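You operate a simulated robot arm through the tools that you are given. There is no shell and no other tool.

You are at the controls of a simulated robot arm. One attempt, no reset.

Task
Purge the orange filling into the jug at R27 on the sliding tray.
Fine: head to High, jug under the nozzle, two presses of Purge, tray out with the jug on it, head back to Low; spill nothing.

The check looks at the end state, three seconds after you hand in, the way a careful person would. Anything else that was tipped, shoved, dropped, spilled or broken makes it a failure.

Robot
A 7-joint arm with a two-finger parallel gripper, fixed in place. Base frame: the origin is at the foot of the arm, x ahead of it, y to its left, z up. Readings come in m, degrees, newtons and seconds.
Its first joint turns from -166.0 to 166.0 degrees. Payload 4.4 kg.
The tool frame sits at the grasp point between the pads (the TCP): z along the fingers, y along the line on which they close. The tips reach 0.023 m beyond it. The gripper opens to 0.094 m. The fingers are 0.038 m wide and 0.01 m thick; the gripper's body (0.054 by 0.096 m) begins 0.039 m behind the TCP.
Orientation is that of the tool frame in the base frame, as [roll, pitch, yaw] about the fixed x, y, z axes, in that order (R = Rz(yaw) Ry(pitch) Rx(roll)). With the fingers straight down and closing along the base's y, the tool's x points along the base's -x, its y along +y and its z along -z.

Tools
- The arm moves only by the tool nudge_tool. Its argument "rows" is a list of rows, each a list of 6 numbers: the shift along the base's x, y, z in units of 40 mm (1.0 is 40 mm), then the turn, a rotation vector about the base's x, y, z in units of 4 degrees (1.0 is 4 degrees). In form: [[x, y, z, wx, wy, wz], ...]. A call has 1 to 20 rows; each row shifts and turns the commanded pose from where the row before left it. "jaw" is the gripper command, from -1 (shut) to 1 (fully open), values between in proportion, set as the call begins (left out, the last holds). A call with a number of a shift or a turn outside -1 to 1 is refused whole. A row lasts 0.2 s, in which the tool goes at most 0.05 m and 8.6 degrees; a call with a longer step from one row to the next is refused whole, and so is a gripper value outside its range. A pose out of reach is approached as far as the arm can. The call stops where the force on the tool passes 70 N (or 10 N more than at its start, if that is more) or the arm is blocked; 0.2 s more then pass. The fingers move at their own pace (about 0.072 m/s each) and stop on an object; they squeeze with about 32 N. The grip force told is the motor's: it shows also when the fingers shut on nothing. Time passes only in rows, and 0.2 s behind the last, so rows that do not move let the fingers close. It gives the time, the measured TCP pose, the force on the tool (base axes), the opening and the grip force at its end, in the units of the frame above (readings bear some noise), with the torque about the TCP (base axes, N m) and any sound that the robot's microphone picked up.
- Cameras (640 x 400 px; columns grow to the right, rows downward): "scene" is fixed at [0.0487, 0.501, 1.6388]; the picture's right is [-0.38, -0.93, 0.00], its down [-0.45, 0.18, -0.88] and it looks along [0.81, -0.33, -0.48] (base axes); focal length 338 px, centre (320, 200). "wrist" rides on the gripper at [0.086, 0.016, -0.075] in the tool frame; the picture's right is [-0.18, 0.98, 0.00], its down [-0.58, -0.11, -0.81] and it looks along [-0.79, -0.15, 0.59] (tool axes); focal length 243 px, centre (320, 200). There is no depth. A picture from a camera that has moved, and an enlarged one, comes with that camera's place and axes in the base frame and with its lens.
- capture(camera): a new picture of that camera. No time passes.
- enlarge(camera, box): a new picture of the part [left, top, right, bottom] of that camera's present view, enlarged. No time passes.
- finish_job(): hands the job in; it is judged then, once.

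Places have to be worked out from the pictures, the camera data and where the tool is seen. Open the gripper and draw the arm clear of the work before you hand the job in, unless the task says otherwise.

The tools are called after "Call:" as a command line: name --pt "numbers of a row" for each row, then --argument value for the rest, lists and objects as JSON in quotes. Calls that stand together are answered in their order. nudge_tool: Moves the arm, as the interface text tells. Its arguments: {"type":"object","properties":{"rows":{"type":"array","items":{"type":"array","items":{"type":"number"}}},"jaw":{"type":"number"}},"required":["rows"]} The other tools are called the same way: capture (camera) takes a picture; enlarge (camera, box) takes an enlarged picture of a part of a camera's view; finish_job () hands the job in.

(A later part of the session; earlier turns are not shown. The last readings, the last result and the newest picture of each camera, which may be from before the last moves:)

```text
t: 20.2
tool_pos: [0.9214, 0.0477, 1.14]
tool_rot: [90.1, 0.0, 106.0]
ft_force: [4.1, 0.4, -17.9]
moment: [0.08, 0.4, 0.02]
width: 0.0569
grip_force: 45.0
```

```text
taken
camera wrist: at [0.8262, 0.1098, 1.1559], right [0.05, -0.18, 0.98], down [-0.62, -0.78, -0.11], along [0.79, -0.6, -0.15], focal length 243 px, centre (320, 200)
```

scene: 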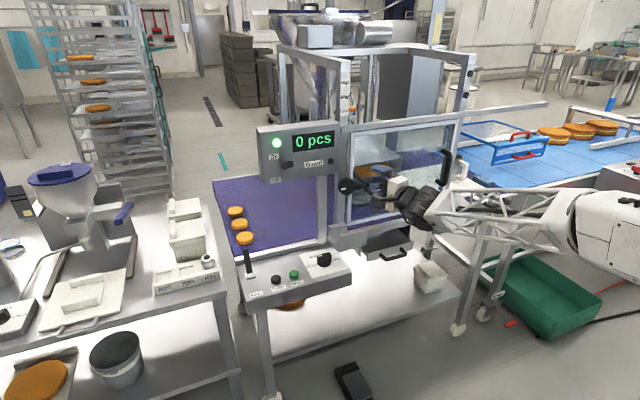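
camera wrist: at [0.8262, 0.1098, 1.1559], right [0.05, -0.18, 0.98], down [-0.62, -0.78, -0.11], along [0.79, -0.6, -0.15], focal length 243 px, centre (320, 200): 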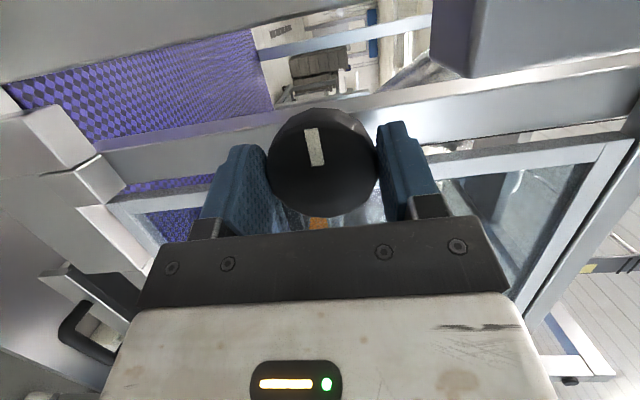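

Gripped at 57 mm with a slight downward pull, so the knob's axis is a touch lower. I'll relieve that, then try a small counter-clockwise turn (about -x) and watch the torque.

Call:
nudge_tool --pt "0 0 -0.04 0 0 0" --pt "0 0 0 -0.5 0 0" --pt "0 0 0 -0.5 0 0" --pt "0 0 0 -0.5 0 0" --pt "0 0 0 -0.5 0 0"

Call:
enlarge --camera "wrist" --box '[200, 80, 440, 240]'

Call:
enlarge --camera "scene" --box '[310, 80, 430, 230]'

```text
t: 21.4
tool_pos: [0.9201, 0.047, 1.1393]
tool_rot: [92.2, 7.7, 106.0]
ft_force: [-5.8, 4.5, -16.7]
moment: [0.64, 0.34, -0.02]
width: 0.0566
grip_force: 44.5
```

```text
2.50 times, centred on (320, 160) of wrist
camera zoom: at [0.8258, 0.1117, 1.1465], right [0.05, -0.04, 1.0], down [-0.61, -0.79, 0.0], along [0.79, -0.61, -0.06], focal length 606 px, centre (320, 300)
```

zoom: 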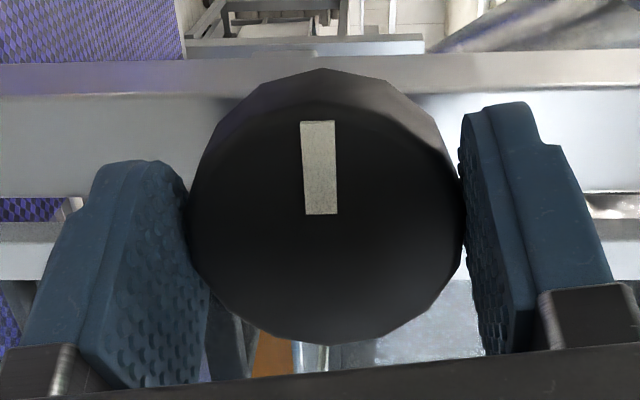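

```text
2.67 times, centred on (370, 155) of scene
camera zoom: at [0.0487, 0.501, 1.6388], right [-0.38, -0.93, 0.0], down [-0.45, 0.18, -0.88], along [0.81, -0.33, -0.48], focal length 901 px, centre (187, 320)
```

zoom: 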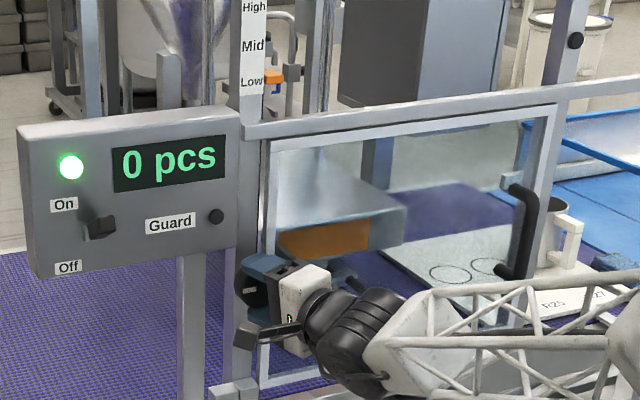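

The white mark stayed pointing level while the tool turned 8°, with 0.64 Nm of resistance, so the knob doesn't turn counter-clockwise here. I'll go back and try clockwise.

Call:
nudge_tool --pt "0 0 0 0.5 0 0" --pt "0 0 0 0.5 0 0" --pt "0 0 0 0.5 0 0" --pt "0 0 0 0.5 0 0" --pt "0 0 0 0.5 0 0" --pt "0 0 0 0.5 0 0" --pt "0 0 0 0.5 0 0" --pt "0 0 0 0.5 0 0"

Call:
enlarge --camera "wrist" --box '[200, 80, 440, 240]'

Call:
enlarge --camera "scene" --box '[310, 80, 430, 230]'

```text
t: 23.2
tool_pos: [0.9207, 0.0473, 1.1395]
tool_rot: [87.7, -7.7, 106.1]
ft_force: [-8.6, 1.5, -10.7]
moment: [-0.06, 0.64, -0.49]
width: 0.057
grip_force: 44.9
```

```text
2.50 times, centred on (320, 160) of wrist
camera zoom: at [0.8258, 0.1072, 1.1645], right [0.05, -0.31, 0.95], down [-0.61, -0.76, -0.22], along [0.79, -0.57, -0.23], focal length 606 px, centre (320, 300)
```

zoom: 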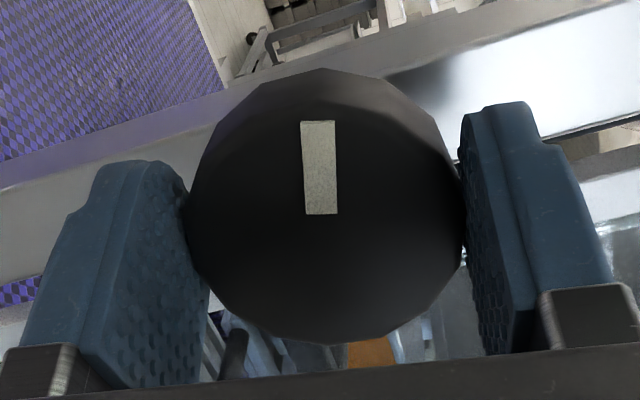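

```text
2.67 times, centred on (370, 155) of scene
camera zoom: at [0.0487, 0.501, 1.6388], right [-0.38, -0.93, 0.0], down [-0.45, 0.18, -0.88], along [0.81, -0.33, -0.48], focal length 901 px, centre (187, 320)
```

zoom: 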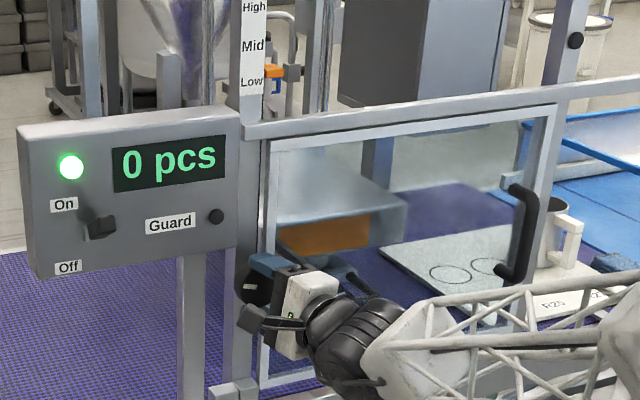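

The mark now stays fixed in the gripper's frame, so the knob followed the clockwise turn by about 16° with almost no resistance. I'll check whether the pointer or head moved.

Call:
enlarge --camera "scene" --box '[340, 85, 396, 125]'

Call:
enlarge --camera "scene" --box '[345, 130, 465, 205]'

```text
10.00 times, centred on (368, 105) of scene
camera zoom: at [0.0487, 0.501, 1.6388], right [-0.38, -0.93, 0.0], down [-0.45, 0.18, -0.88], along [0.81, -0.33, -0.48], focal length 3379 px, centre (-160, 1150)
```

zoom: 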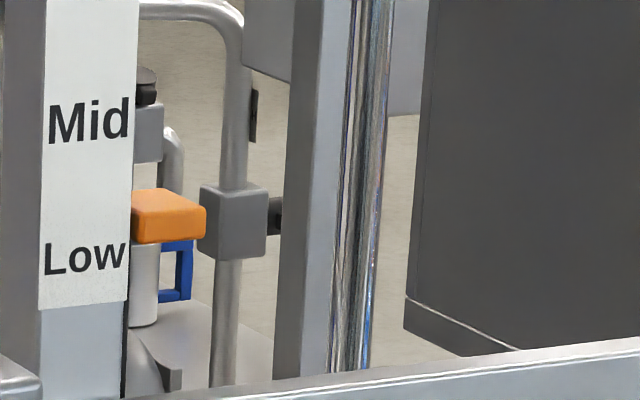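

```text
5.33 times, centred on (405, 168) of scene
camera zoom: at [0.0487, 0.501, 1.6388], right [-0.38, -0.93, 0.0], down [-0.45, 0.18, -0.88], along [0.81, -0.33, -0.48], focal length 1802 px, centre (-133, 373)
```

zoom: 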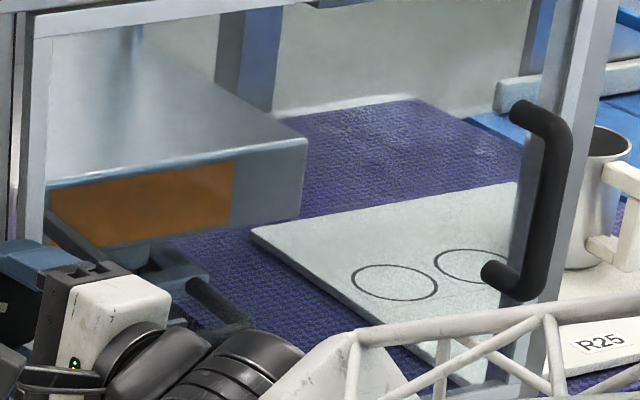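

The orange pointer rose about 22 px (of roughly 280 px from Low to High), so turning the knob clockwise lifts the head, about 180° for full travel. I'll release here to see whether the head holds its height.

Call:
nudge_tool --pt "0 0 0 0 0 0" --pt "0 0 0 0 0 0" --pt "0 0 0 0 0 0" --pt "0 0 0 0 0 0" --pt "0 0 0 0 0 0" --jaw 1

Call:
enlarge --camera "scene" --box '[340, 85, 396, 125]'

Call:
enlarge --camera "wrist" --box '[200, 80, 440, 240]'

```text
t: 24.4
tool_pos: [0.9205, 0.0474, 1.1402]
tool_rot: [87.9, -7.8, 106.1]
ft_force: [-0.1, -0.9, -0.8]
moment: [0.0, -0.02, -0.04]
width: 0.094
grip_force: 0.0
```

```text
10.00 times, centred on (368, 105) of scene
camera zoom: at [0.0487, 0.501, 1.6388], right [-0.38, -0.93, 0.0], down [-0.45, 0.18, -0.88], along [0.81, -0.33, -0.48], focal length 3379 px, centre (-160, 1150)
```

zoom: 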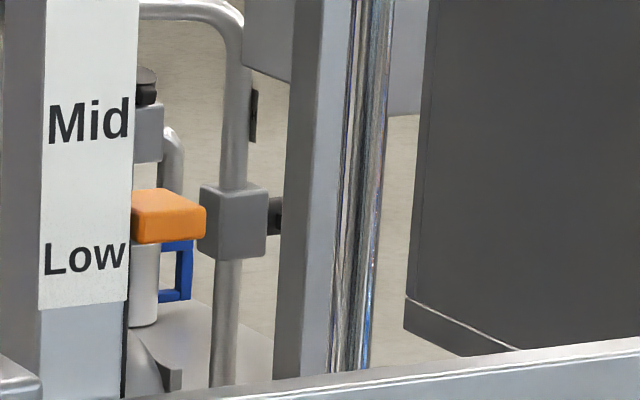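

```text
2.50 times, centred on (320, 160) of wrist
camera zoom: at [0.8258, 0.1072, 1.1641], right [0.05, -0.31, 0.95], down [-0.61, -0.76, -0.22], along [0.79, -0.57, -0.23], focal length 606 px, centre (320, 300)
```

zoom: 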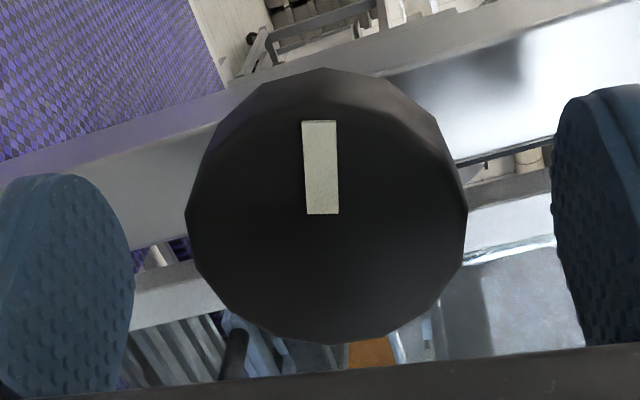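

The head holds by itself when released. I'll back off, re-orient to the "pitched-down, closing sideways" end of the stroke, and then take a ~90° clockwise turn with each regrip.

Call:
nudge_tool --pt "-0.36 -0.1025 -0.0144 0 0 0" --pt "-0.36 -0.1025 -0.0144 0 0 0" --pt "-0.36 -0.1025 -0.0144 0 0 0" --pt "-0.36 -0.1025 -0.0144 0 0 0" --pt "0 0.033 0.035 -1 0 0" --pt "0 0.033 0.035 -1 0 0" --pt "0 0.033 0.035 -1 0 0" --pt "0 0.033 0.035 -1 0 0" --pt "0 0.033 0.035 -1 0 0" --pt "0 0.033 0.035 -1 0 0" --pt "0 0.033 0.035 -1 0 0" --pt "0 0.033 0.035 -1 0 0" --pt "0 0.033 0.035 -1 0 0" --pt "0 0.033 0.035 -1 0 0" --pt "0 0.033 0.035 -1 0 0" --pt "0 0.033 0.035 -1 0 0"

Call:
nudge_tool --pt "0 0 0 -1 0 0" --pt "0 0 0 -1 0 0" --pt "0 0 0 -1 0 0" --pt "0 0 0 -1 0 0" --pt "0 0 0 -1 0 0" --pt "0 0 0 -1 0 0" --pt "0 0 0 -1 0 0" --pt "0 0 0 -1 0 0" --pt "0 0 0 -1 0 0" --pt "0 0 0 -1 0 0" --pt "0 0 0 -1 0 0" --pt "0 0 0 -1 0 0" --pt "0 0 0 -0.5 0 0"

Call:
capture --camera "scene"

```text
t: 27.8
tool_pos: [0.8629, 0.0472, 1.1546]
tool_rot: [103.1, 38.2, 110.5]
ft_force: [-0.3, -0.6, -0.6]
moment: [-0.02, -0.01, -0.01]
width: 0.0941
grip_force: 0.1
```

```text
t: 30.6
tool_pos: [0.8645, 0.0255, 1.1611]
tool_rot: [173.4, 73.2, 174.6]
ft_force: [0.1, -0.2, -0.6]
moment: [0.0, 0.0, -0.03]
width: 0.094
grip_force: 0.0
out of reach, approached as far as the arm can: row 11, 12
```

```text
taken
```

scene: 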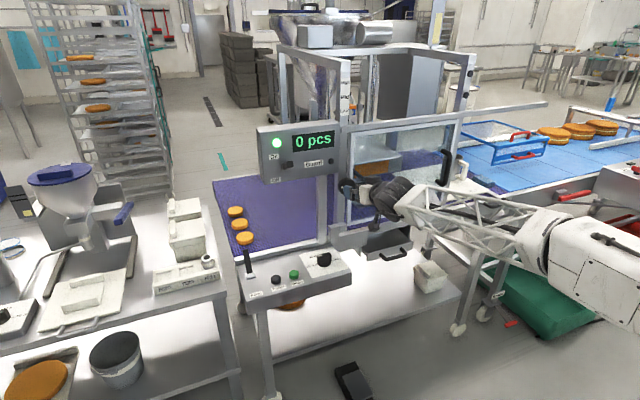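

The extreme end of that roll is just past the arm's reach, so I'll back the roll up by 10° (to about -75°) and line up in front of the knob again.

Call:
nudge_tool --pt "0 0 0 1 0 0" --pt "0 0 0 1 0 0" --pt "0.1 0.225 -0.116 0.5 0 0" --pt "0.1 0.225 -0.116 0 0 0" --pt "0 0 0 0 0 0"

Call:
capture --camera "wrist"

Call:
enlarge --camera "scene" --box '[310, 150, 430, 230]'

```text
t: 31.8
tool_pos: [0.8725, 0.0431, 1.1529]
tool_rot: [147.5, 71.2, 149.1]
ft_force: [-0.2, 0.5, 0.1]
moment: [0.01, 0.04, 0.0]
width: 0.0941
grip_force: 0.0
```

```text
taken
camera wrist: at [0.7779, 0.0694, 1.0935], right [0.05, 0.94, 0.35], down [-0.61, -0.25, 0.75], along [0.79, -0.25, 0.56], focal length 243 px, centre (320, 200)
```

wrist: 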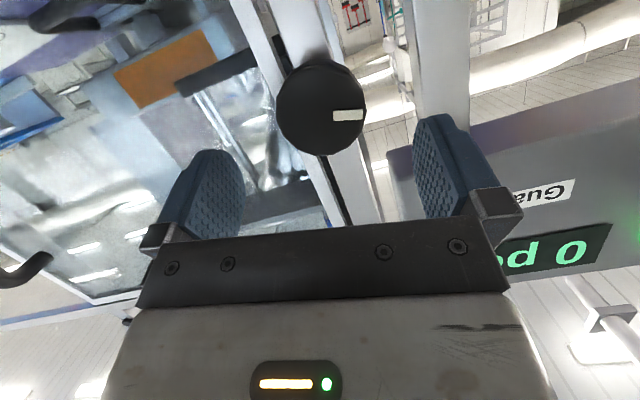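

```text
5.00 times, centred on (370, 190) of scene
camera zoom: at [0.0487, 0.501, 1.6388], right [-0.38, -0.93, 0.0], down [-0.45, 0.18, -0.88], along [0.81, -0.33, -0.48], focal length 1689 px, centre (70, 250)
```

zoom: 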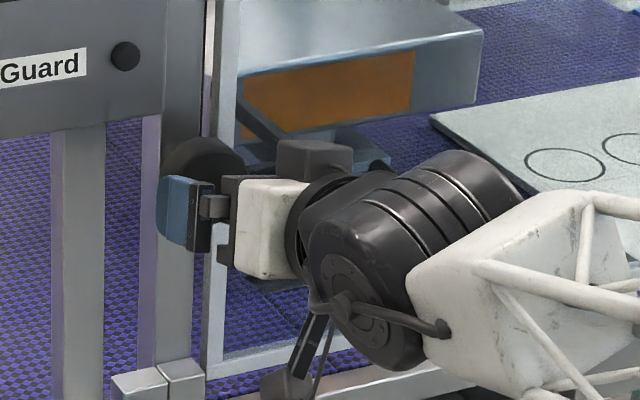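

Reached in front of the knob with the fingers left and right. I'll advance the last 5 cm and close.

Call:
nudge_tool --pt "0.3 0.026 -0.09 0 0 0" --pt "0.3 0.026 -0.09 0 0 0" --pt "0.3 0.026 -0.09 0 0 0" --pt "0.3 0.026 -0.09 0 0 0" --pt "0 0 0 0 0 0"

Call:
capture --camera "wrist"

```text
t: 33.0
tool_pos: [0.9213, 0.0466, 1.1379]
tool_rot: [147.3, 71.1, 149.1]
ft_force: [-0.1, -0.6, 0.2]
moment: [0.02, 0.02, 0.01]
width: 0.094
grip_force: 0.0
```

```text
taken
camera wrist: at [0.826, 0.0726, 1.0792], right [0.04, 0.94, 0.35], down [-0.61, -0.25, 0.75], along [0.79, -0.25, 0.56], focal length 243 px, centre (320, 200)
```

wrist: 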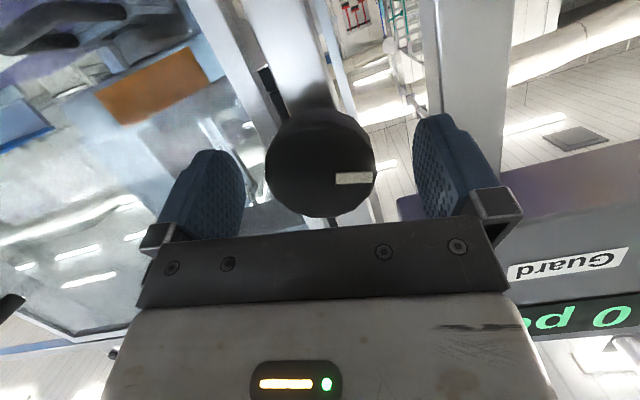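

Centred on the knob; I'll close, then turn clockwise 48° and check the pointer.

Call:
nudge_tool --pt "0 0 0 0 0 0" --pt "0 0 0 0 0 0" --pt "0 0 0 0 0 0" --pt "0 0 0 0 0 0" --pt "0 0 0 1 0 0" --pt "0 0 0 1 0 0" --pt "0 0 0 1 0 0" --pt "0 0 0 1 0 0" --pt "0 0 0 1 0 0" --pt "0 0 0 1 0 0" --pt "0 0 0 1 0 0" --pt "0 0 0 1 0 0" --pt "0 0 0 1 0 0" --pt "0 0 0 1 0 0" --pt "0 0 0 1 0 0" --pt "0 0 0 1 0 0" --jaw -1

Call:
enlarge --camera "scene" --box '[330, 70, 410, 130]'

Call:
capture --camera "wrist"

```text
t: 36.4
tool_pos: [0.9198, 0.0467, 1.1389]
tool_rot: [99.6, 30.5, 108.6]
ft_force: [14.6, -14.0, 12.7]
moment: [-0.1, -0.54, -0.15]
width: 0.0565
grip_force: 44.7
```

```text
6.67 times, centred on (370, 100) of scene
camera zoom: at [0.0487, 0.501, 1.6388], right [-0.38, -0.93, 0.0], down [-0.45, 0.18, -0.88], along [0.81, -0.33, -0.48], focal length 2252 px, centre (-13, 867)
```

zoom: 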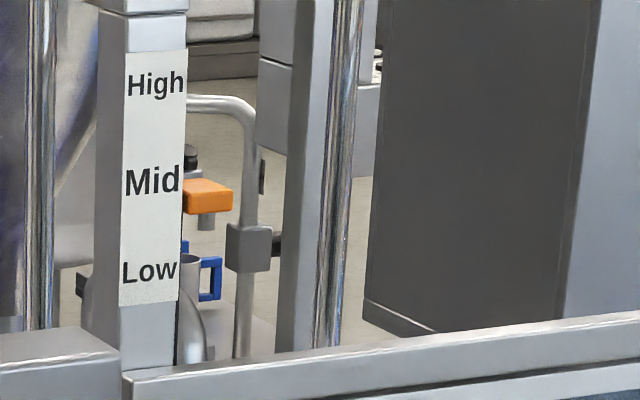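

```text
taken
camera wrist: at [0.8256, 0.1092, 1.1185], right [0.05, 0.37, 0.93], down [-0.61, -0.72, 0.32], along [0.79, -0.59, 0.19], focal length 243 px, centre (320, 200)
```

wrist: 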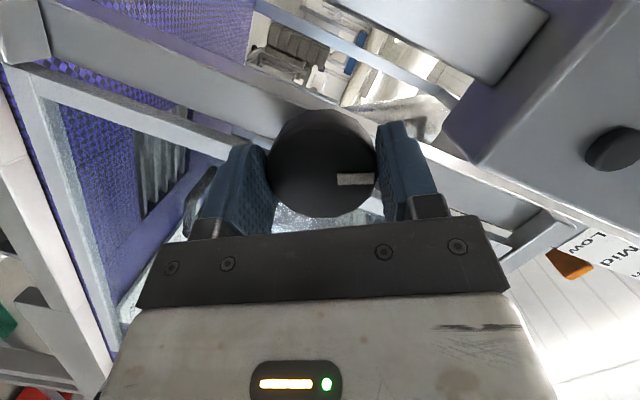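

The pointer is at about 70% of the way to Mid after roughly 65° total, so High should be at about 180°. Continuing another 40° in this grip.

Call:
nudge_tool --pt "0 0 0 1 0 0" --pt "0 0 0 1 0 0" --pt "0 0 0 1 0 0" --pt "0 0 0 1 0 0" --pt "0 0 0 1 0 0" --pt "0 0 0 1 0 0" --pt "0 0 0 1 0 0" --pt "0 0 0 1 0 0" --pt "0 0 0 1 0 0" --pt "0 0 0 1 0 0"

Call:
enlarge --camera "scene" --box '[330, 70, 410, 130]'

Call:
enlarge --camera "scene" --box '[345, 130, 465, 205]'

```text
t: 38.6
tool_pos: [0.9216, 0.0471, 1.1388]
tool_rot: [87.5, -7.7, 106.1]
ft_force: [7.5, 10.9, 37.2]
moment: [-0.16, -0.65, -0.15]
width: 0.0568
grip_force: 44.9
```

```text
6.67 times, centred on (370, 100) of scene
camera zoom: at [0.0487, 0.501, 1.6388], right [-0.38, -0.93, 0.0], down [-0.45, 0.18, -0.88], along [0.81, -0.33, -0.48], focal length 2252 px, centre (-13, 867)
```

zoom: 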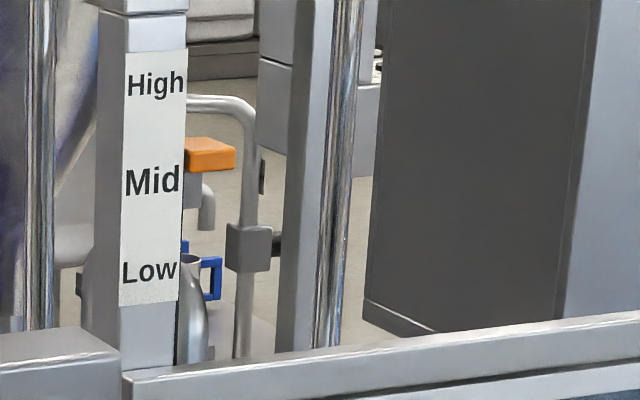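

```text
5.33 times, centred on (405, 168) of scene
camera zoom: at [0.0487, 0.501, 1.6388], right [-0.38, -0.93, 0.0], down [-0.45, 0.18, -0.88], along [0.81, -0.33, -0.48], focal length 1802 px, centre (-133, 373)
```

zoom: 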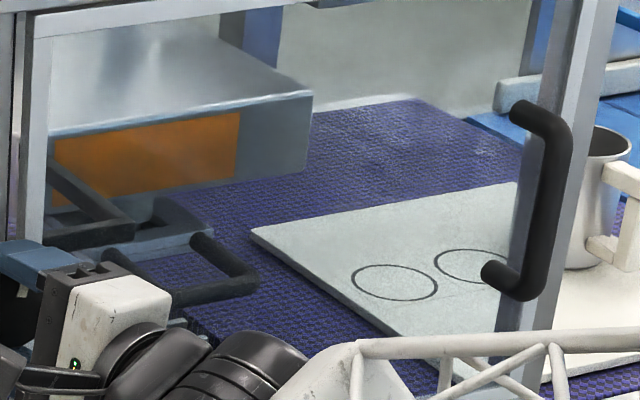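

The pointer is now just past Mid; about 78° more is needed. I'll release, back off, and return to the start of the stroke for a second turn.

Call:
nudge_tool --pt "0 0 0 0 0 0" --pt "0 0 0 0 0 0" --pt "0 0 0 0 0 0" --pt "-0.36 -0.1025 -0.0144 0 0 0" --pt "-0.36 -0.1025 -0.0144 0 0 0" --pt "-0.36 -0.1025 -0.0144 0 0 0" --pt "-0.36 -0.1025 -0.0144 0 0 0" --pt "0.0108 0.0136 0.0182 -0.989 0 0" --pt "0.0108 0.0136 0.0182 -0.989 0 0" --pt "0.0108 0.0136 0.0182 -0.989 0 0" --pt "0.0108 0.0136 0.0182 -0.989 0 0" --pt "0.0108 0.0136 0.0182 -0.989 0 0" --pt "0.0108 0.0136 0.0182 -0.989 0 0" --pt "0.0108 0.0136 0.0182 -0.989 0 0" --pt "0.0108 0.0136 0.0182 -0.989 0 0" --pt "0.0108 0.0136 0.0182 -0.989 0 0" --pt "0.0108 0.0136 0.0182 -0.989 0 0" --pt "0.0108 0.0136 0.0182 -0.989 0 0" --jaw 1

Call:
nudge_tool --pt "0.0108 0.0136 0.0182 -0.989 0 0" --pt "0.0108 0.0136 0.0182 -0.989 0 0" --pt "0.0108 0.0136 0.0182 -0.989 0 0" --pt "0.0108 0.0136 0.0182 -0.989 0 0" --pt "0.0108 0.0136 0.0182 -0.989 0 0" --pt "0.0108 0.0136 0.0182 -0.989 0 0" --pt "0.0108 0.0136 0.0182 -0.989 0 0" --pt "0.0108 0.0136 0.0182 -0.989 0 0" --pt "0.0108 0.0136 0.0182 -0.989 0 0" --pt "0.0108 0.0136 0.0182 -0.989 0 0" --pt "0.0108 0.0136 0.0182 -0.989 0 0"

Call:
capture --camera "wrist"

Call:
enlarge --camera "scene" --box '[330, 70, 410, 130]'

```text
t: 42.4
tool_pos: [0.8669, 0.0359, 1.143]
tool_rot: [101.1, 34.0, 109.4]
ft_force: [0.4, 0.0, -0.1]
moment: [-0.02, -0.01, -0.01]
width: 0.094
grip_force: 0.2
```

```text
t: 44.8
tool_pos: [0.8718, 0.0419, 1.1507]
tool_rot: [140.5, 69.6, 142.4]
ft_force: [0.1, -0.7, -0.6]
moment: [-0.03, 0.0, -0.04]
width: 0.094
grip_force: 0.1
```

```text
taken
camera wrist: at [0.7775, 0.071, 1.0926], right [0.05, 0.92, 0.39], down [-0.62, -0.28, 0.74], along [0.79, -0.28, 0.55], focal length 243 px, centre (320, 200)
```

wrist: 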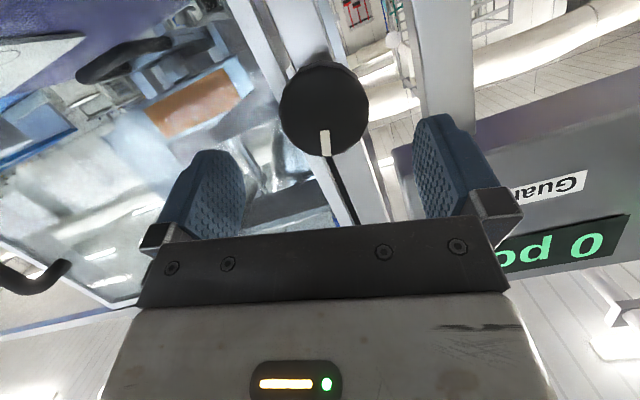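

```text
6.67 times, centred on (370, 100) of scene
camera zoom: at [0.0487, 0.501, 1.6388], right [-0.38, -0.93, 0.0], down [-0.45, 0.18, -0.88], along [0.81, -0.33, -0.48], focal length 2252 px, centre (-13, 867)
```

zoom: 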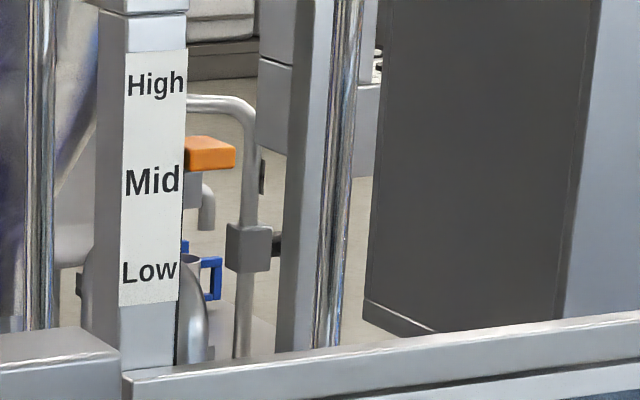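

The head held at the same height. I'll re-approach the knob, close, and turn 60° further.

Call:
nudge_tool --pt "0.304 0.032 -0.076 0 0 0" --pt "0.304 0.032 -0.076 0 0 0" --pt "0.304 0.032 -0.076 0 0 0" --pt "0.304 0.032 -0.076 0 0 0" --pt "0 0 0 0 0 0"

Call:
nudge_tool --pt "0 0 0 0 0 0" --pt "0 0 0 0 0 0" --pt "0 0 0 0 0 0" --pt "0 0 0 0 0 0" --pt "0 0 0 1 0 0" --pt "0 0 0 1 0 0" --pt "0 0 0 1 0 0" --pt "0 0 0 1 0 0" --pt "0 0 0 1 0 0" --pt "0 0 0 1 0 0" --pt "0 0 0 1 0 0" --pt "0 0 0 1 0 0" --pt "0 0 0 1 0 0" --pt "0 0 0 1 0 0" --pt "0 0 0 1 0 0" --pt "0 0 0 1 0 0" --pt "0 0 0 1 0 0" --pt "0 0 0 1 0 0" --pt "0 0 0 1 0 0" --jaw -1

Call:
enlarge --camera "scene" --box '[330, 70, 410, 130]'

Call:
capture --camera "wrist"

```text
t: 46.0
tool_pos: [0.9213, 0.0462, 1.1388]
tool_rot: [145.1, 70.7, 146.8]
ft_force: [-0.3, 0.7, 0.0]
moment: [0.0, 0.04, 0.02]
width: 0.0941
grip_force: 0.1
```

```text
t: 50.0
tool_pos: [0.9202, 0.046, 1.1393]
tool_rot: [95.4, 18.3, 106.9]
ft_force: [1.9, -9.2, 3.1]
moment: [-0.1, 0.3, -0.02]
width: 0.057
grip_force: 44.9
```

```text
6.67 times, centred on (370, 100) of scene
camera zoom: at [0.0487, 0.501, 1.6388], right [-0.38, -0.93, 0.0], down [-0.45, 0.18, -0.88], along [0.81, -0.33, -0.48], focal length 2252 px, centre (-13, 867)
```

zoom: 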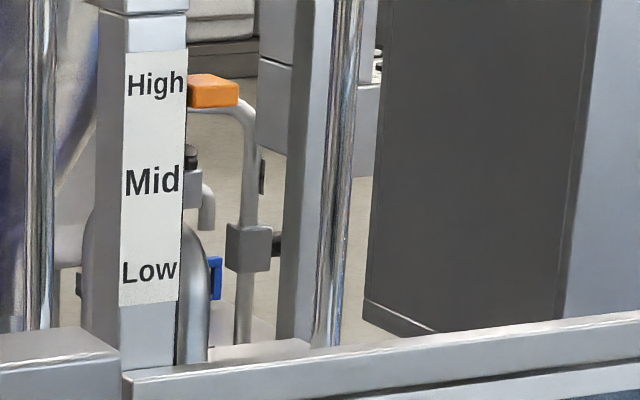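

```text
taken
camera wrist: at [0.8258, 0.1118, 1.1334], right [0.05, 0.15, 0.99], down [-0.61, -0.77, 0.15], along [0.79, -0.61, 0.06], focal length 243 px, centre (320, 200)
```

wrist: 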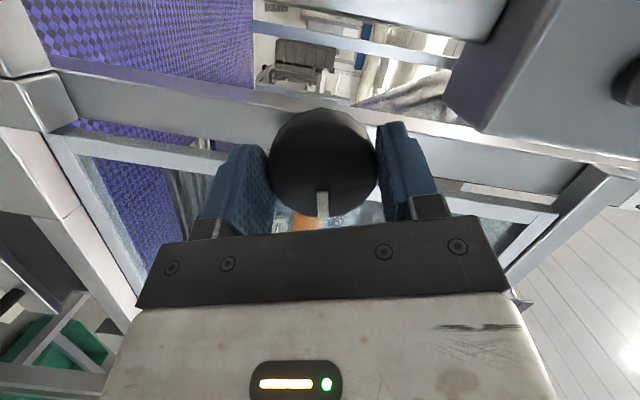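

The pointer is nearly at High, about 20 px short (≈18°). I'll turn 16° more and check.

Call:
nudge_tool --pt "0 0 0 1 0 0" --pt "0 0 0 1 0 0" --pt "0 0 0 1 0 0" --pt "0 0 0 1 0 0"

Call:
enlarge --camera "scene" --box '[330, 70, 410, 130]'

Call:
enlarge --camera "wrist" --box '[200, 80, 440, 240]'

```text
t: 51.0
tool_pos: [0.921, 0.048, 1.1394]
tool_rot: [90.8, 3.0, 106.0]
ft_force: [-6.4, 6.3, 11.0]
moment: [-1.13, -0.32, -0.29]
width: 0.0572
grip_force: 45.2
```

```text
6.67 times, centred on (370, 100) of scene
camera zoom: at [0.0487, 0.501, 1.6388], right [-0.38, -0.93, 0.0], down [-0.45, 0.18, -0.88], along [0.81, -0.33, -0.48], focal length 2252 px, centre (-13, 867)
```

zoom: 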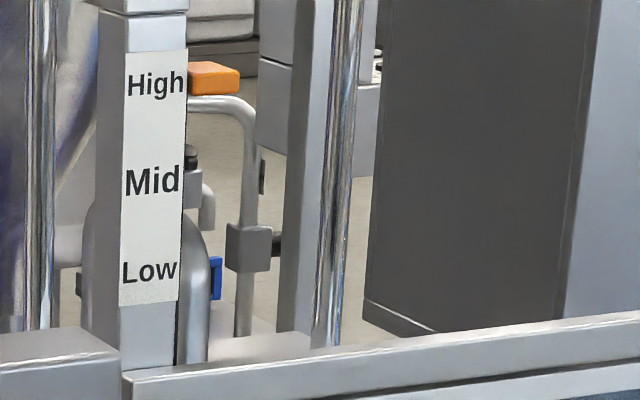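

```text
2.50 times, centred on (320, 160) of wrist
camera zoom: at [0.8258, 0.1111, 1.1519], right [0.05, -0.12, 0.99], down [-0.61, -0.79, -0.07], along [0.79, -0.61, -0.11], focal length 606 px, centre (320, 300)
```

zoom: 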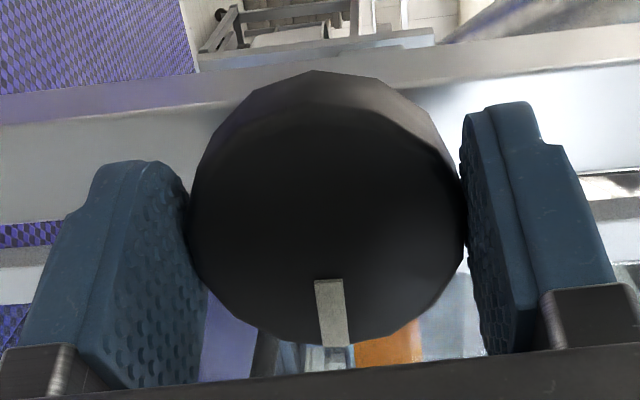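

The mark now points opposite its start (≈180°), the torque has risen to 1.1 Nm and the pointer is beside "High", so this is the upper stop. I'll release and back off.

Call:
nudge_tool --pt "0 0 0 -0.5 0 0" --pt "0 0 0 0 0 0" --pt "0 0 0 0 0 0" --pt "0 0 0 0 0 0" --pt "-0.36 -0.1025 0 0 0 0" --pt "-0.36 -0.1025 0 0 0 0" --pt "-0.36 -0.1025 0 0 0 0" --pt "-0.36 -0.1025 0 0 0 0" --pt "-0.9 -0.2 0 0 0 0" --pt "-0.9 -0.2 0 0 0 0" --jaw 1

Call:
enlarge --camera "scene" --box '[330, 70, 410, 130]'

Call:
enlarge --camera "scene" --box '[310, 110, 470, 230]'

Call:
capture --camera "wrist"

```text
t: 53.2
tool_pos: [0.7906, 0.0142, 1.1389]
tool_rot: [91.4, 4.9, 106.2]
ft_force: [0.4, 0.4, -0.2]
moment: [-0.02, -0.03, 0.02]
width: 0.0941
grip_force: 0.0
```

```text
6.67 times, centred on (370, 100) of scene
camera zoom: at [0.0487, 0.501, 1.6388], right [-0.38, -0.93, 0.0], down [-0.45, 0.18, -0.88], along [0.81, -0.33, -0.48], focal length 2252 px, centre (-13, 867)
```

zoom: 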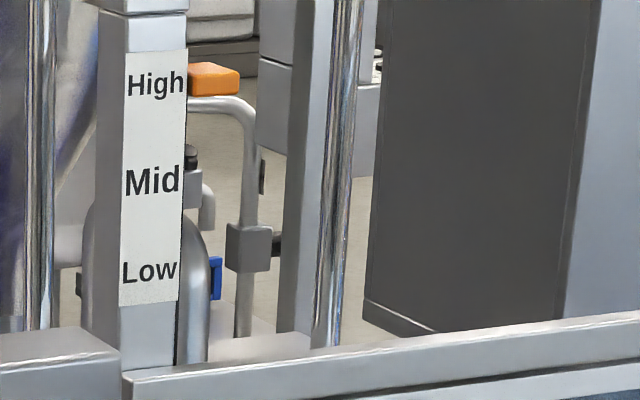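

```text
3.33 times, centred on (390, 170) of scene
camera zoom: at [0.0487, 0.501, 1.6388], right [-0.38, -0.93, 0.0], down [-0.45, 0.18, -0.88], along [0.81, -0.33, -0.48], focal length 1126 px, centre (87, 300)
```

zoom: 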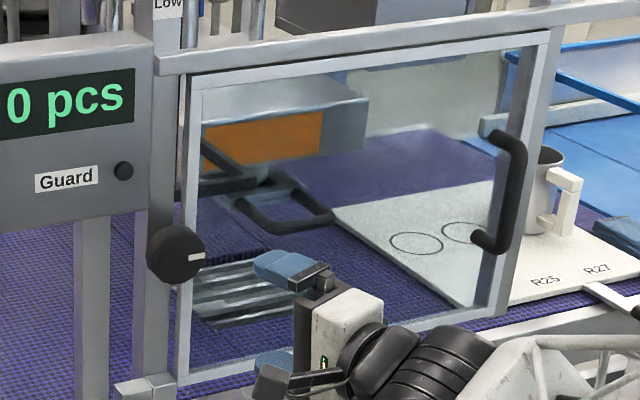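

```text
taken
camera wrist: at [0.696, 0.0784, 1.1485], right [0.05, -0.09, 0.99], down [-0.61, -0.79, -0.04], along [0.79, -0.61, -0.09], focal length 243 px, centre (320, 200)
```

wrist: 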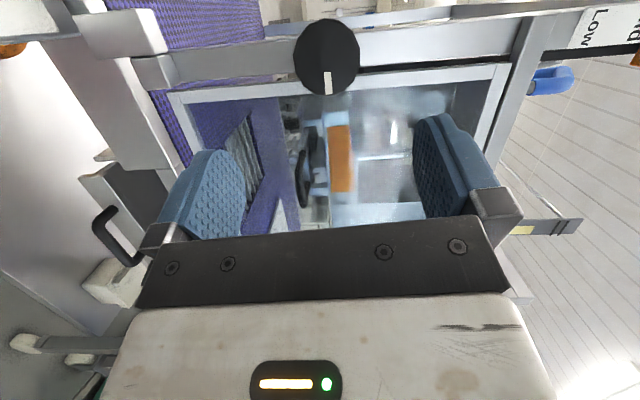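

The head is confirmed at High (pointer at High, mark at 3 o'clock, head raised). Next is the tray: I'll move the wrist camera right, clear in front of the guard handle, to study the tray handle and the nozzle.

Call:
nudge_tool --pt "-0.9 -0.4 0 0 0 0" --pt "-0.9 -0.4 0 0 0 0" --pt "-0.208 -0.875 0.0625 0 0 -0.4" --pt "-0.208 -0.875 0.0625 0 0 -0.4" --pt "-0.208 -0.875 0.0625 0 0 -0.4" --pt "-0.208 -0.875 0.0625 0 0 -0.4" --pt "-0.208 -0.875 0.0625 0 0 -0.4" --pt "-0.208 -0.875 0.0625 0 0 -0.4" --pt "-0.208 -0.875 0.0625 0 0 -0.4" --pt "-0.208 -0.875 0.0625 0 0 -0.4" --pt "-0.208 -0.875 0.0625 0 0 -0.4" --pt "-0.208 -0.875 0.0625 0 0 -0.4"

Call:
capture --camera "wrist"

Call:
capture --camera "scene"

```text
t: 56.0
tool_pos: [0.6457, -0.3431, 1.1768]
tool_rot: [90.5, 5.5, 92.0]
ft_force: [0.5, -0.5, -0.5]
moment: [0.0, 0.0, 0.01]
width: 0.094
grip_force: 0.1
stopped in row 12: the arm was blocked; the commanded pose is now the measured one
```

```text
taken
camera wrist: at [0.5684, -0.2576, 1.1849], right [0.01, -0.09, 1.0], down [-0.79, -0.62, -0.04], along [0.62, -0.78, -0.08], focal length 243 px, centre (320, 200)
```

wrist: 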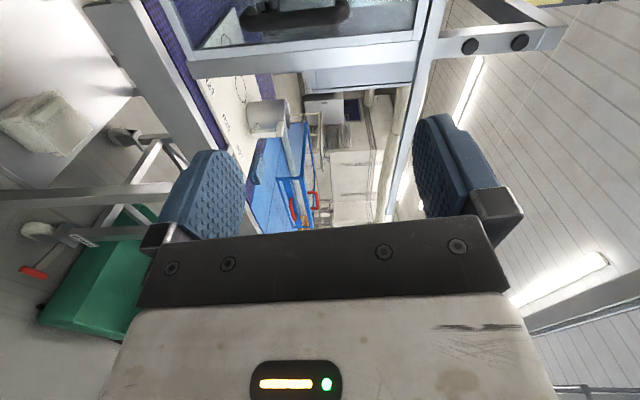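

```text
taken
```

scene: 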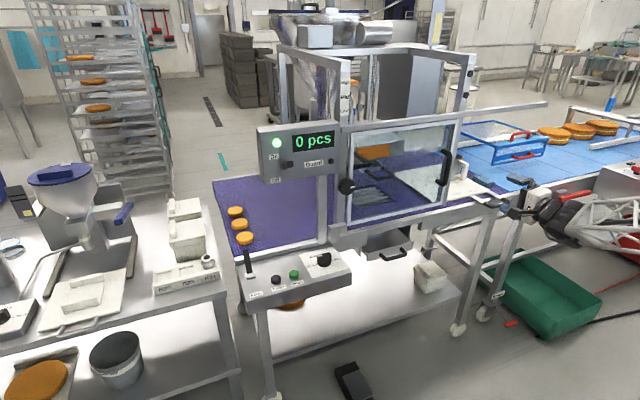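

The arm reported being blocked on the last row with no tool force, possibly the elbow touching something on the right. I'll look at that region before moving.

Call:
enlarge --camera "scene" --box '[480, 140, 640, 280]'

Call:
enlarge --camera "scene" --box '[420, 100, 560, 220]'

```text
2.86 times, centred on (560, 210) of scene
camera zoom: at [0.0487, 0.501, 1.6388], right [-0.38, -0.93, 0.0], down [-0.45, 0.18, -0.88], along [0.81, -0.33, -0.48], focal length 965 px, centre (-366, 171)
```

zoom: 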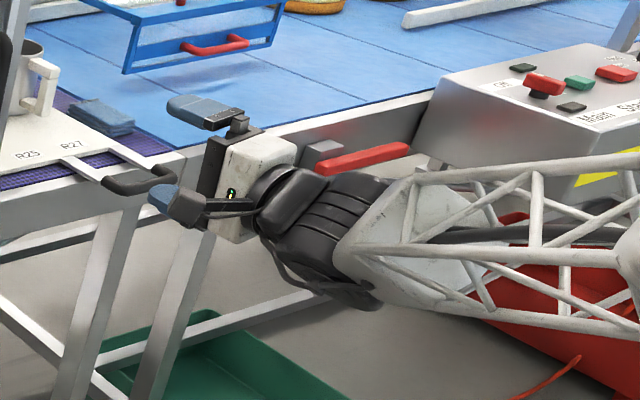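

```text
3.33 times, centred on (490, 160) of scene
camera zoom: at [0.0487, 0.501, 1.6388], right [-0.38, -0.93, 0.0], down [-0.45, 0.18, -0.88], along [0.81, -0.33, -0.48], focal length 1126 px, centre (-247, 333)
```

zoom: 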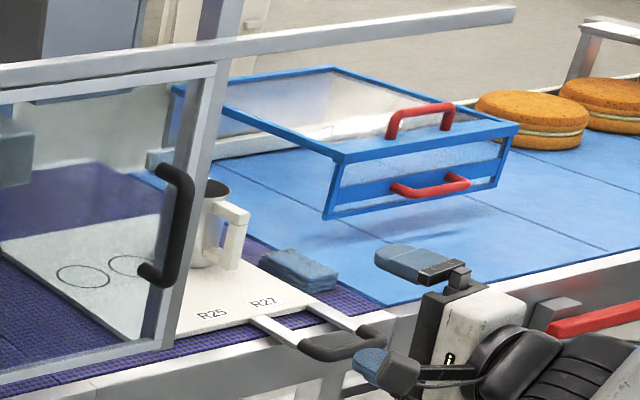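

Nothing visible touches near the wrist; the block came with the elbow low and out to the right. I'll move back left and up while pitching the tool down again, which should bring the elbow up into a freer posture.

Call:
nudge_tool --pt "0 0.8 0.2 0 0 0" --pt "0 0.7 0.4 0 0.5 0" --pt "0 0.5 0.6 0 1 0" --pt "0 0.2 0.6 0 1 0" --pt "0 0 0.6 0 1 0" --pt "0 0 0.6 0 1 0" --pt "0 0 0.6 0 1 0" --pt "0 0 0.5 0 1 0" --pt "0 0 0.5 0 1 0" --pt "0 0 0.4 0 1 0" --pt "0 0 0 0 1 0" --pt "0 0 0 0 1 0" --pt "0 0 0 0 1 0" --pt "0 0 0 0 1 0" --pt "0 0 0 0 1 0" --pt "0 0 0 0 1 0" --pt "0 0 0 0 1 0" --pt "0 0 0 0 1 0"

Call:
capture --camera "scene"

Call:
capture --camera "wrist"

```text
t: 59.8
tool_pos: [0.6449, -0.2571, 1.3764]
tool_rot: [156.5, 0.7, 95.8]
ft_force: [0.2, -0.2, 0.2]
moment: [0.0, -0.05, 0.0]
width: 0.094
grip_force: 0.1
```

```text
taken
```

scene: 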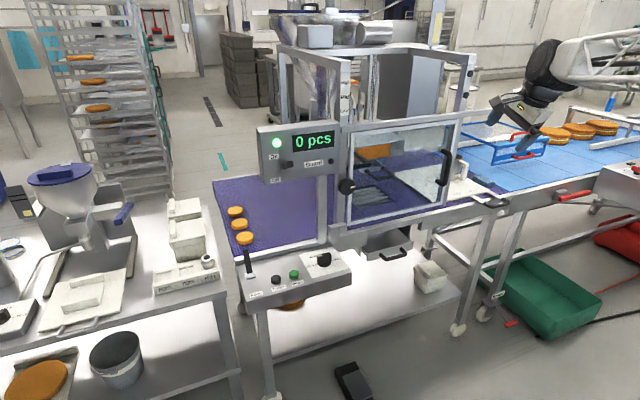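

```text
taken
camera wrist: at [0.6212, -0.1716, 1.4502], right [0.92, -0.09, 0.39], down [-0.36, -0.61, 0.7], along [0.18, -0.79, -0.59], focal length 243 px, centre (320, 200)
```

wrist: 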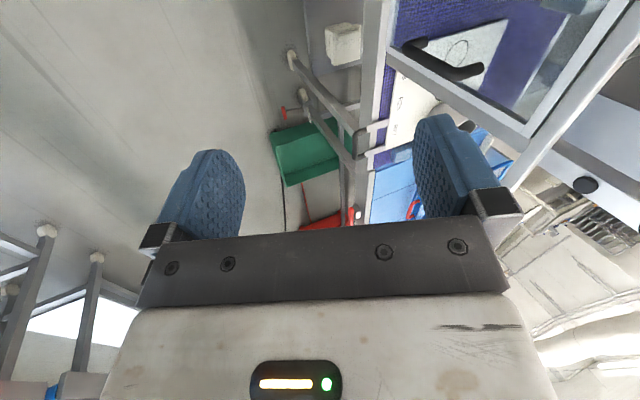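

The elbow is up again. The wrist camera now sees the tray handle from above-left; enlarging.

Call:
enlarge --camera "wrist" --box '[330, 0, 540, 200]'

Call:
enlarge --camera "scene" --box '[440, 160, 520, 220]'

Call:
enlarge --camera "scene" --box '[340, 120, 460, 220]'

```text
2.00 times, centred on (435, 100) of wrist
camera zoom: at [0.6212, -0.1716, 1.4502], right [0.92, -0.09, 0.39], down [-0.36, -0.61, 0.7], along [0.18, -0.79, -0.59], focal length 485 px, centre (90, 400)
```

zoom: 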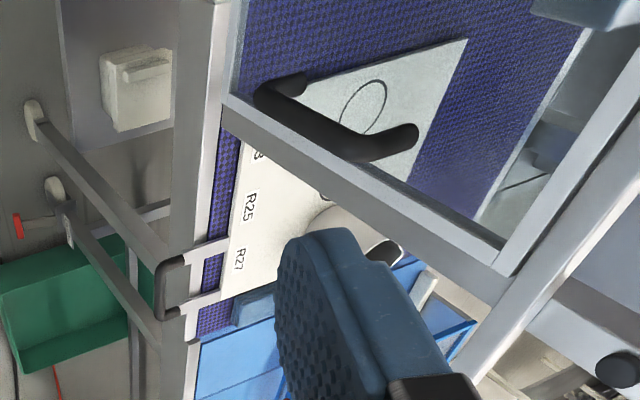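

```text
6.67 times, centred on (480, 190) of scene
camera zoom: at [0.0487, 0.501, 1.6388], right [-0.38, -0.93, 0.0], down [-0.45, 0.18, -0.88], along [0.81, -0.33, -0.48], focal length 2252 px, centre (-747, 267)
```

zoom: 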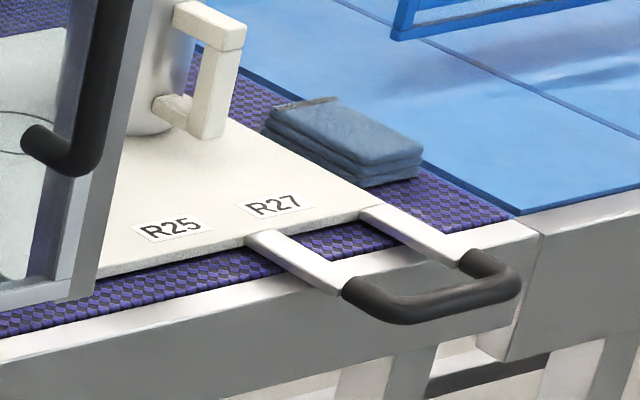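

```text
4.00 times, centred on (400, 170) of scene
camera zoom: at [0.0487, 0.501, 1.6388], right [-0.38, -0.93, 0.0], down [-0.45, 0.18, -0.88], along [0.81, -0.33, -0.48], focal length 1352 px, centre (0, 320)
```

zoom: 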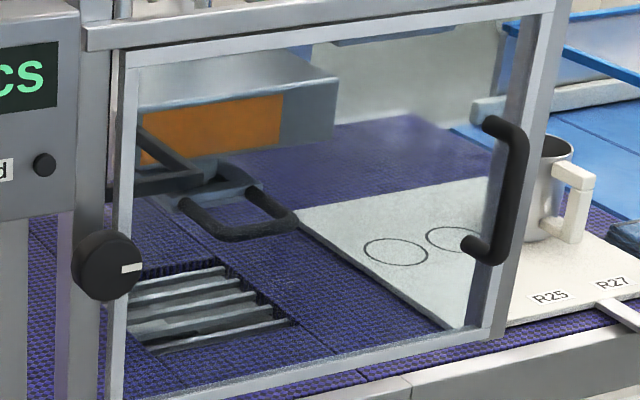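

The tray handle bar is about x≈0.908, z≈0.937, y from about -0.61 to -0.73, and the rail face is 5 cm behind it. I'll move to a standoff in front of and above it with the tool pitched ~45° down, closing across the bar.

Call:
nudge_tool --pt "0.3875 -0.8575 -0.74 0 -0.5 -0.15" --pt "0.3875 -0.8575 -0.74 0 -0.5 -0.15" --pt "0.3875 -0.8575 -0.74 0 -0.5 -0.15" --pt "0.3875 -0.8575 -0.74 0 -0.5 -0.15" --pt "0.3875 -0.8575 -0.74 0 -0.5 -0.15" --pt "0.3875 -0.8575 -0.74 0 -0.5 -0.15" --pt "0.3875 -0.8575 -0.74 0 -0.5 -0.15" --pt "0.3875 -0.8575 -0.74 0 -0.5 -0.15" --pt "0.3875 -0.8575 -0.74 0 -0.5 -0.15" --pt "0.3875 -0.8575 -0.74 0 -0.5 -0.15"

Call:
capture --camera "scene"

Call:
capture --camera "wrist"

```text
t: 62.0
tool_pos: [0.7993, -0.6, 1.0828]
tool_rot: [136.6, 1.6, 89.4]
ft_force: [0.4, 0.1, 1.0]
moment: [-0.01, 0.04, 0.02]
width: 0.0941
grip_force: 0.1
```

```text
taken
```

scene: 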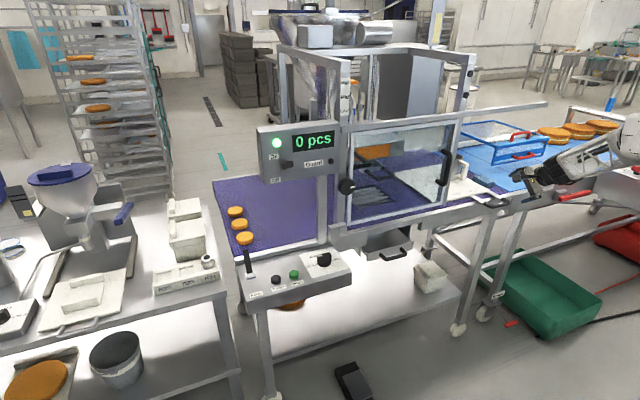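

```text
taken
camera wrist: at [0.7614, -0.5112, 1.1445], right [0.71, -0.17, 0.68], down [-0.64, -0.56, 0.53], along [0.29, -0.81, -0.51], focal length 243 px, centre (320, 200)
```

wrist: 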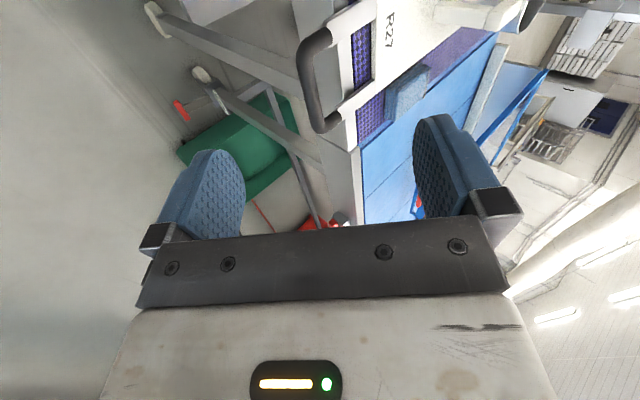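

Reached comfortably, and the handle is clearly visible. Enlarging for an exact fix on the bar.

Call:
enlarge --camera "wrist" --box '[270, 0, 430, 150]'

Call:
enlarge --camera "scene" --box '[460, 180, 520, 220]'

```text
2.67 times, centred on (350, 75) of wrist
camera zoom: at [0.7614, -0.5112, 1.1445], right [0.71, -0.17, 0.68], down [-0.64, -0.56, 0.53], along [0.29, -0.81, -0.51], focal length 647 px, centre (240, 533)
```

zoom: 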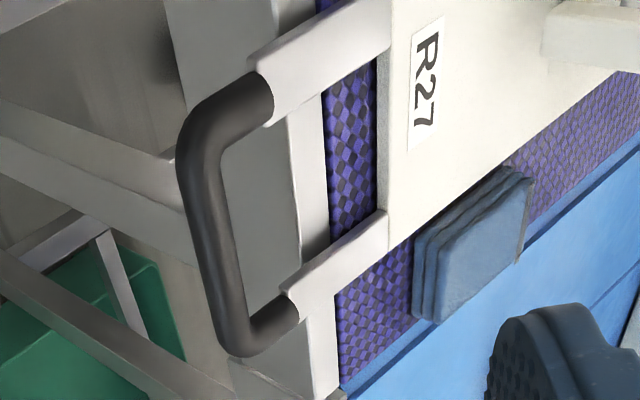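

```text
10.00 times, centred on (490, 200) of scene
camera zoom: at [0.0487, 0.501, 1.6388], right [-0.38, -0.93, 0.0], down [-0.45, 0.18, -0.88], along [0.81, -0.33, -0.48], focal length 3379 px, centre (-1380, 200)
```

zoom: 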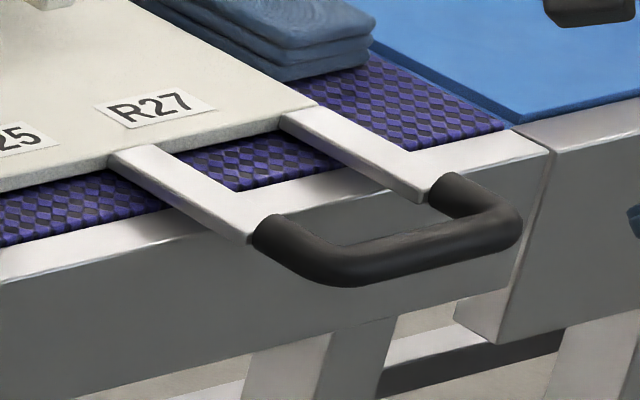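

Two-view fit puts the bar near x≈0.90, y -0.615…-0.69, z≈0.95 (±1 cm). I'll move to 8 cm short of it and refine with another close view.

Call:
nudge_tool --pt "0.356 -0.417 -0.607 0 0 0" --pt "0.356 -0.417 -0.607 0 0 0" --pt "0.356 -0.417 -0.607 0 0 0" --pt "0 0 0 0 0 0"

Call:
capture --camera "wrist"

Call:
enlarge --camera "scene" --box '[450, 150, 550, 230]'

```text
t: 63.0
tool_pos: [0.8425, -0.6503, 1.0085]
tool_rot: [136.6, 1.6, 89.4]
ft_force: [-1.1, -1.1, 0.7]
moment: [0.02, 0.03, 0.02]
width: 0.094
grip_force: 0.1
```

```text
taken
camera wrist: at [0.804, -0.5609, 1.0707], right [0.71, -0.17, 0.68], down [-0.64, -0.56, 0.53], along [0.29, -0.81, -0.51], focal length 243 px, centre (320, 200)
```

wrist: 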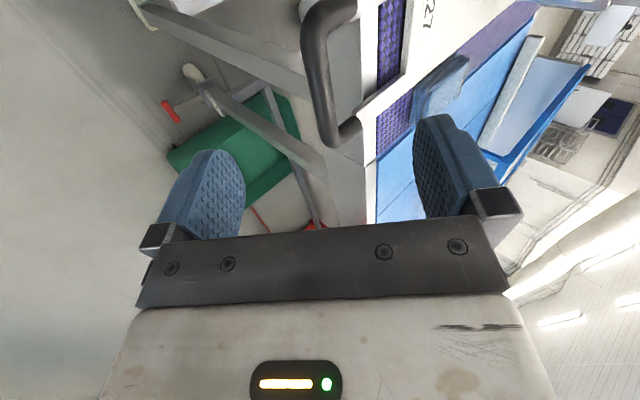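

```text
5.00 times, centred on (500, 190) of scene
camera zoom: at [0.0487, 0.501, 1.6388], right [-0.38, -0.93, 0.0], down [-0.45, 0.18, -0.88], along [0.81, -0.33, -0.48], focal length 1689 px, centre (-580, 250)
```

zoom: 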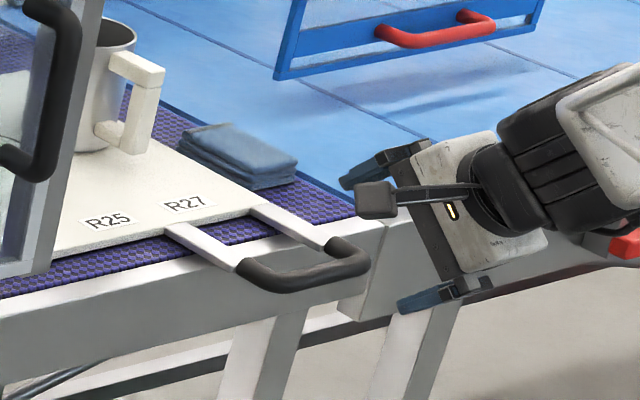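

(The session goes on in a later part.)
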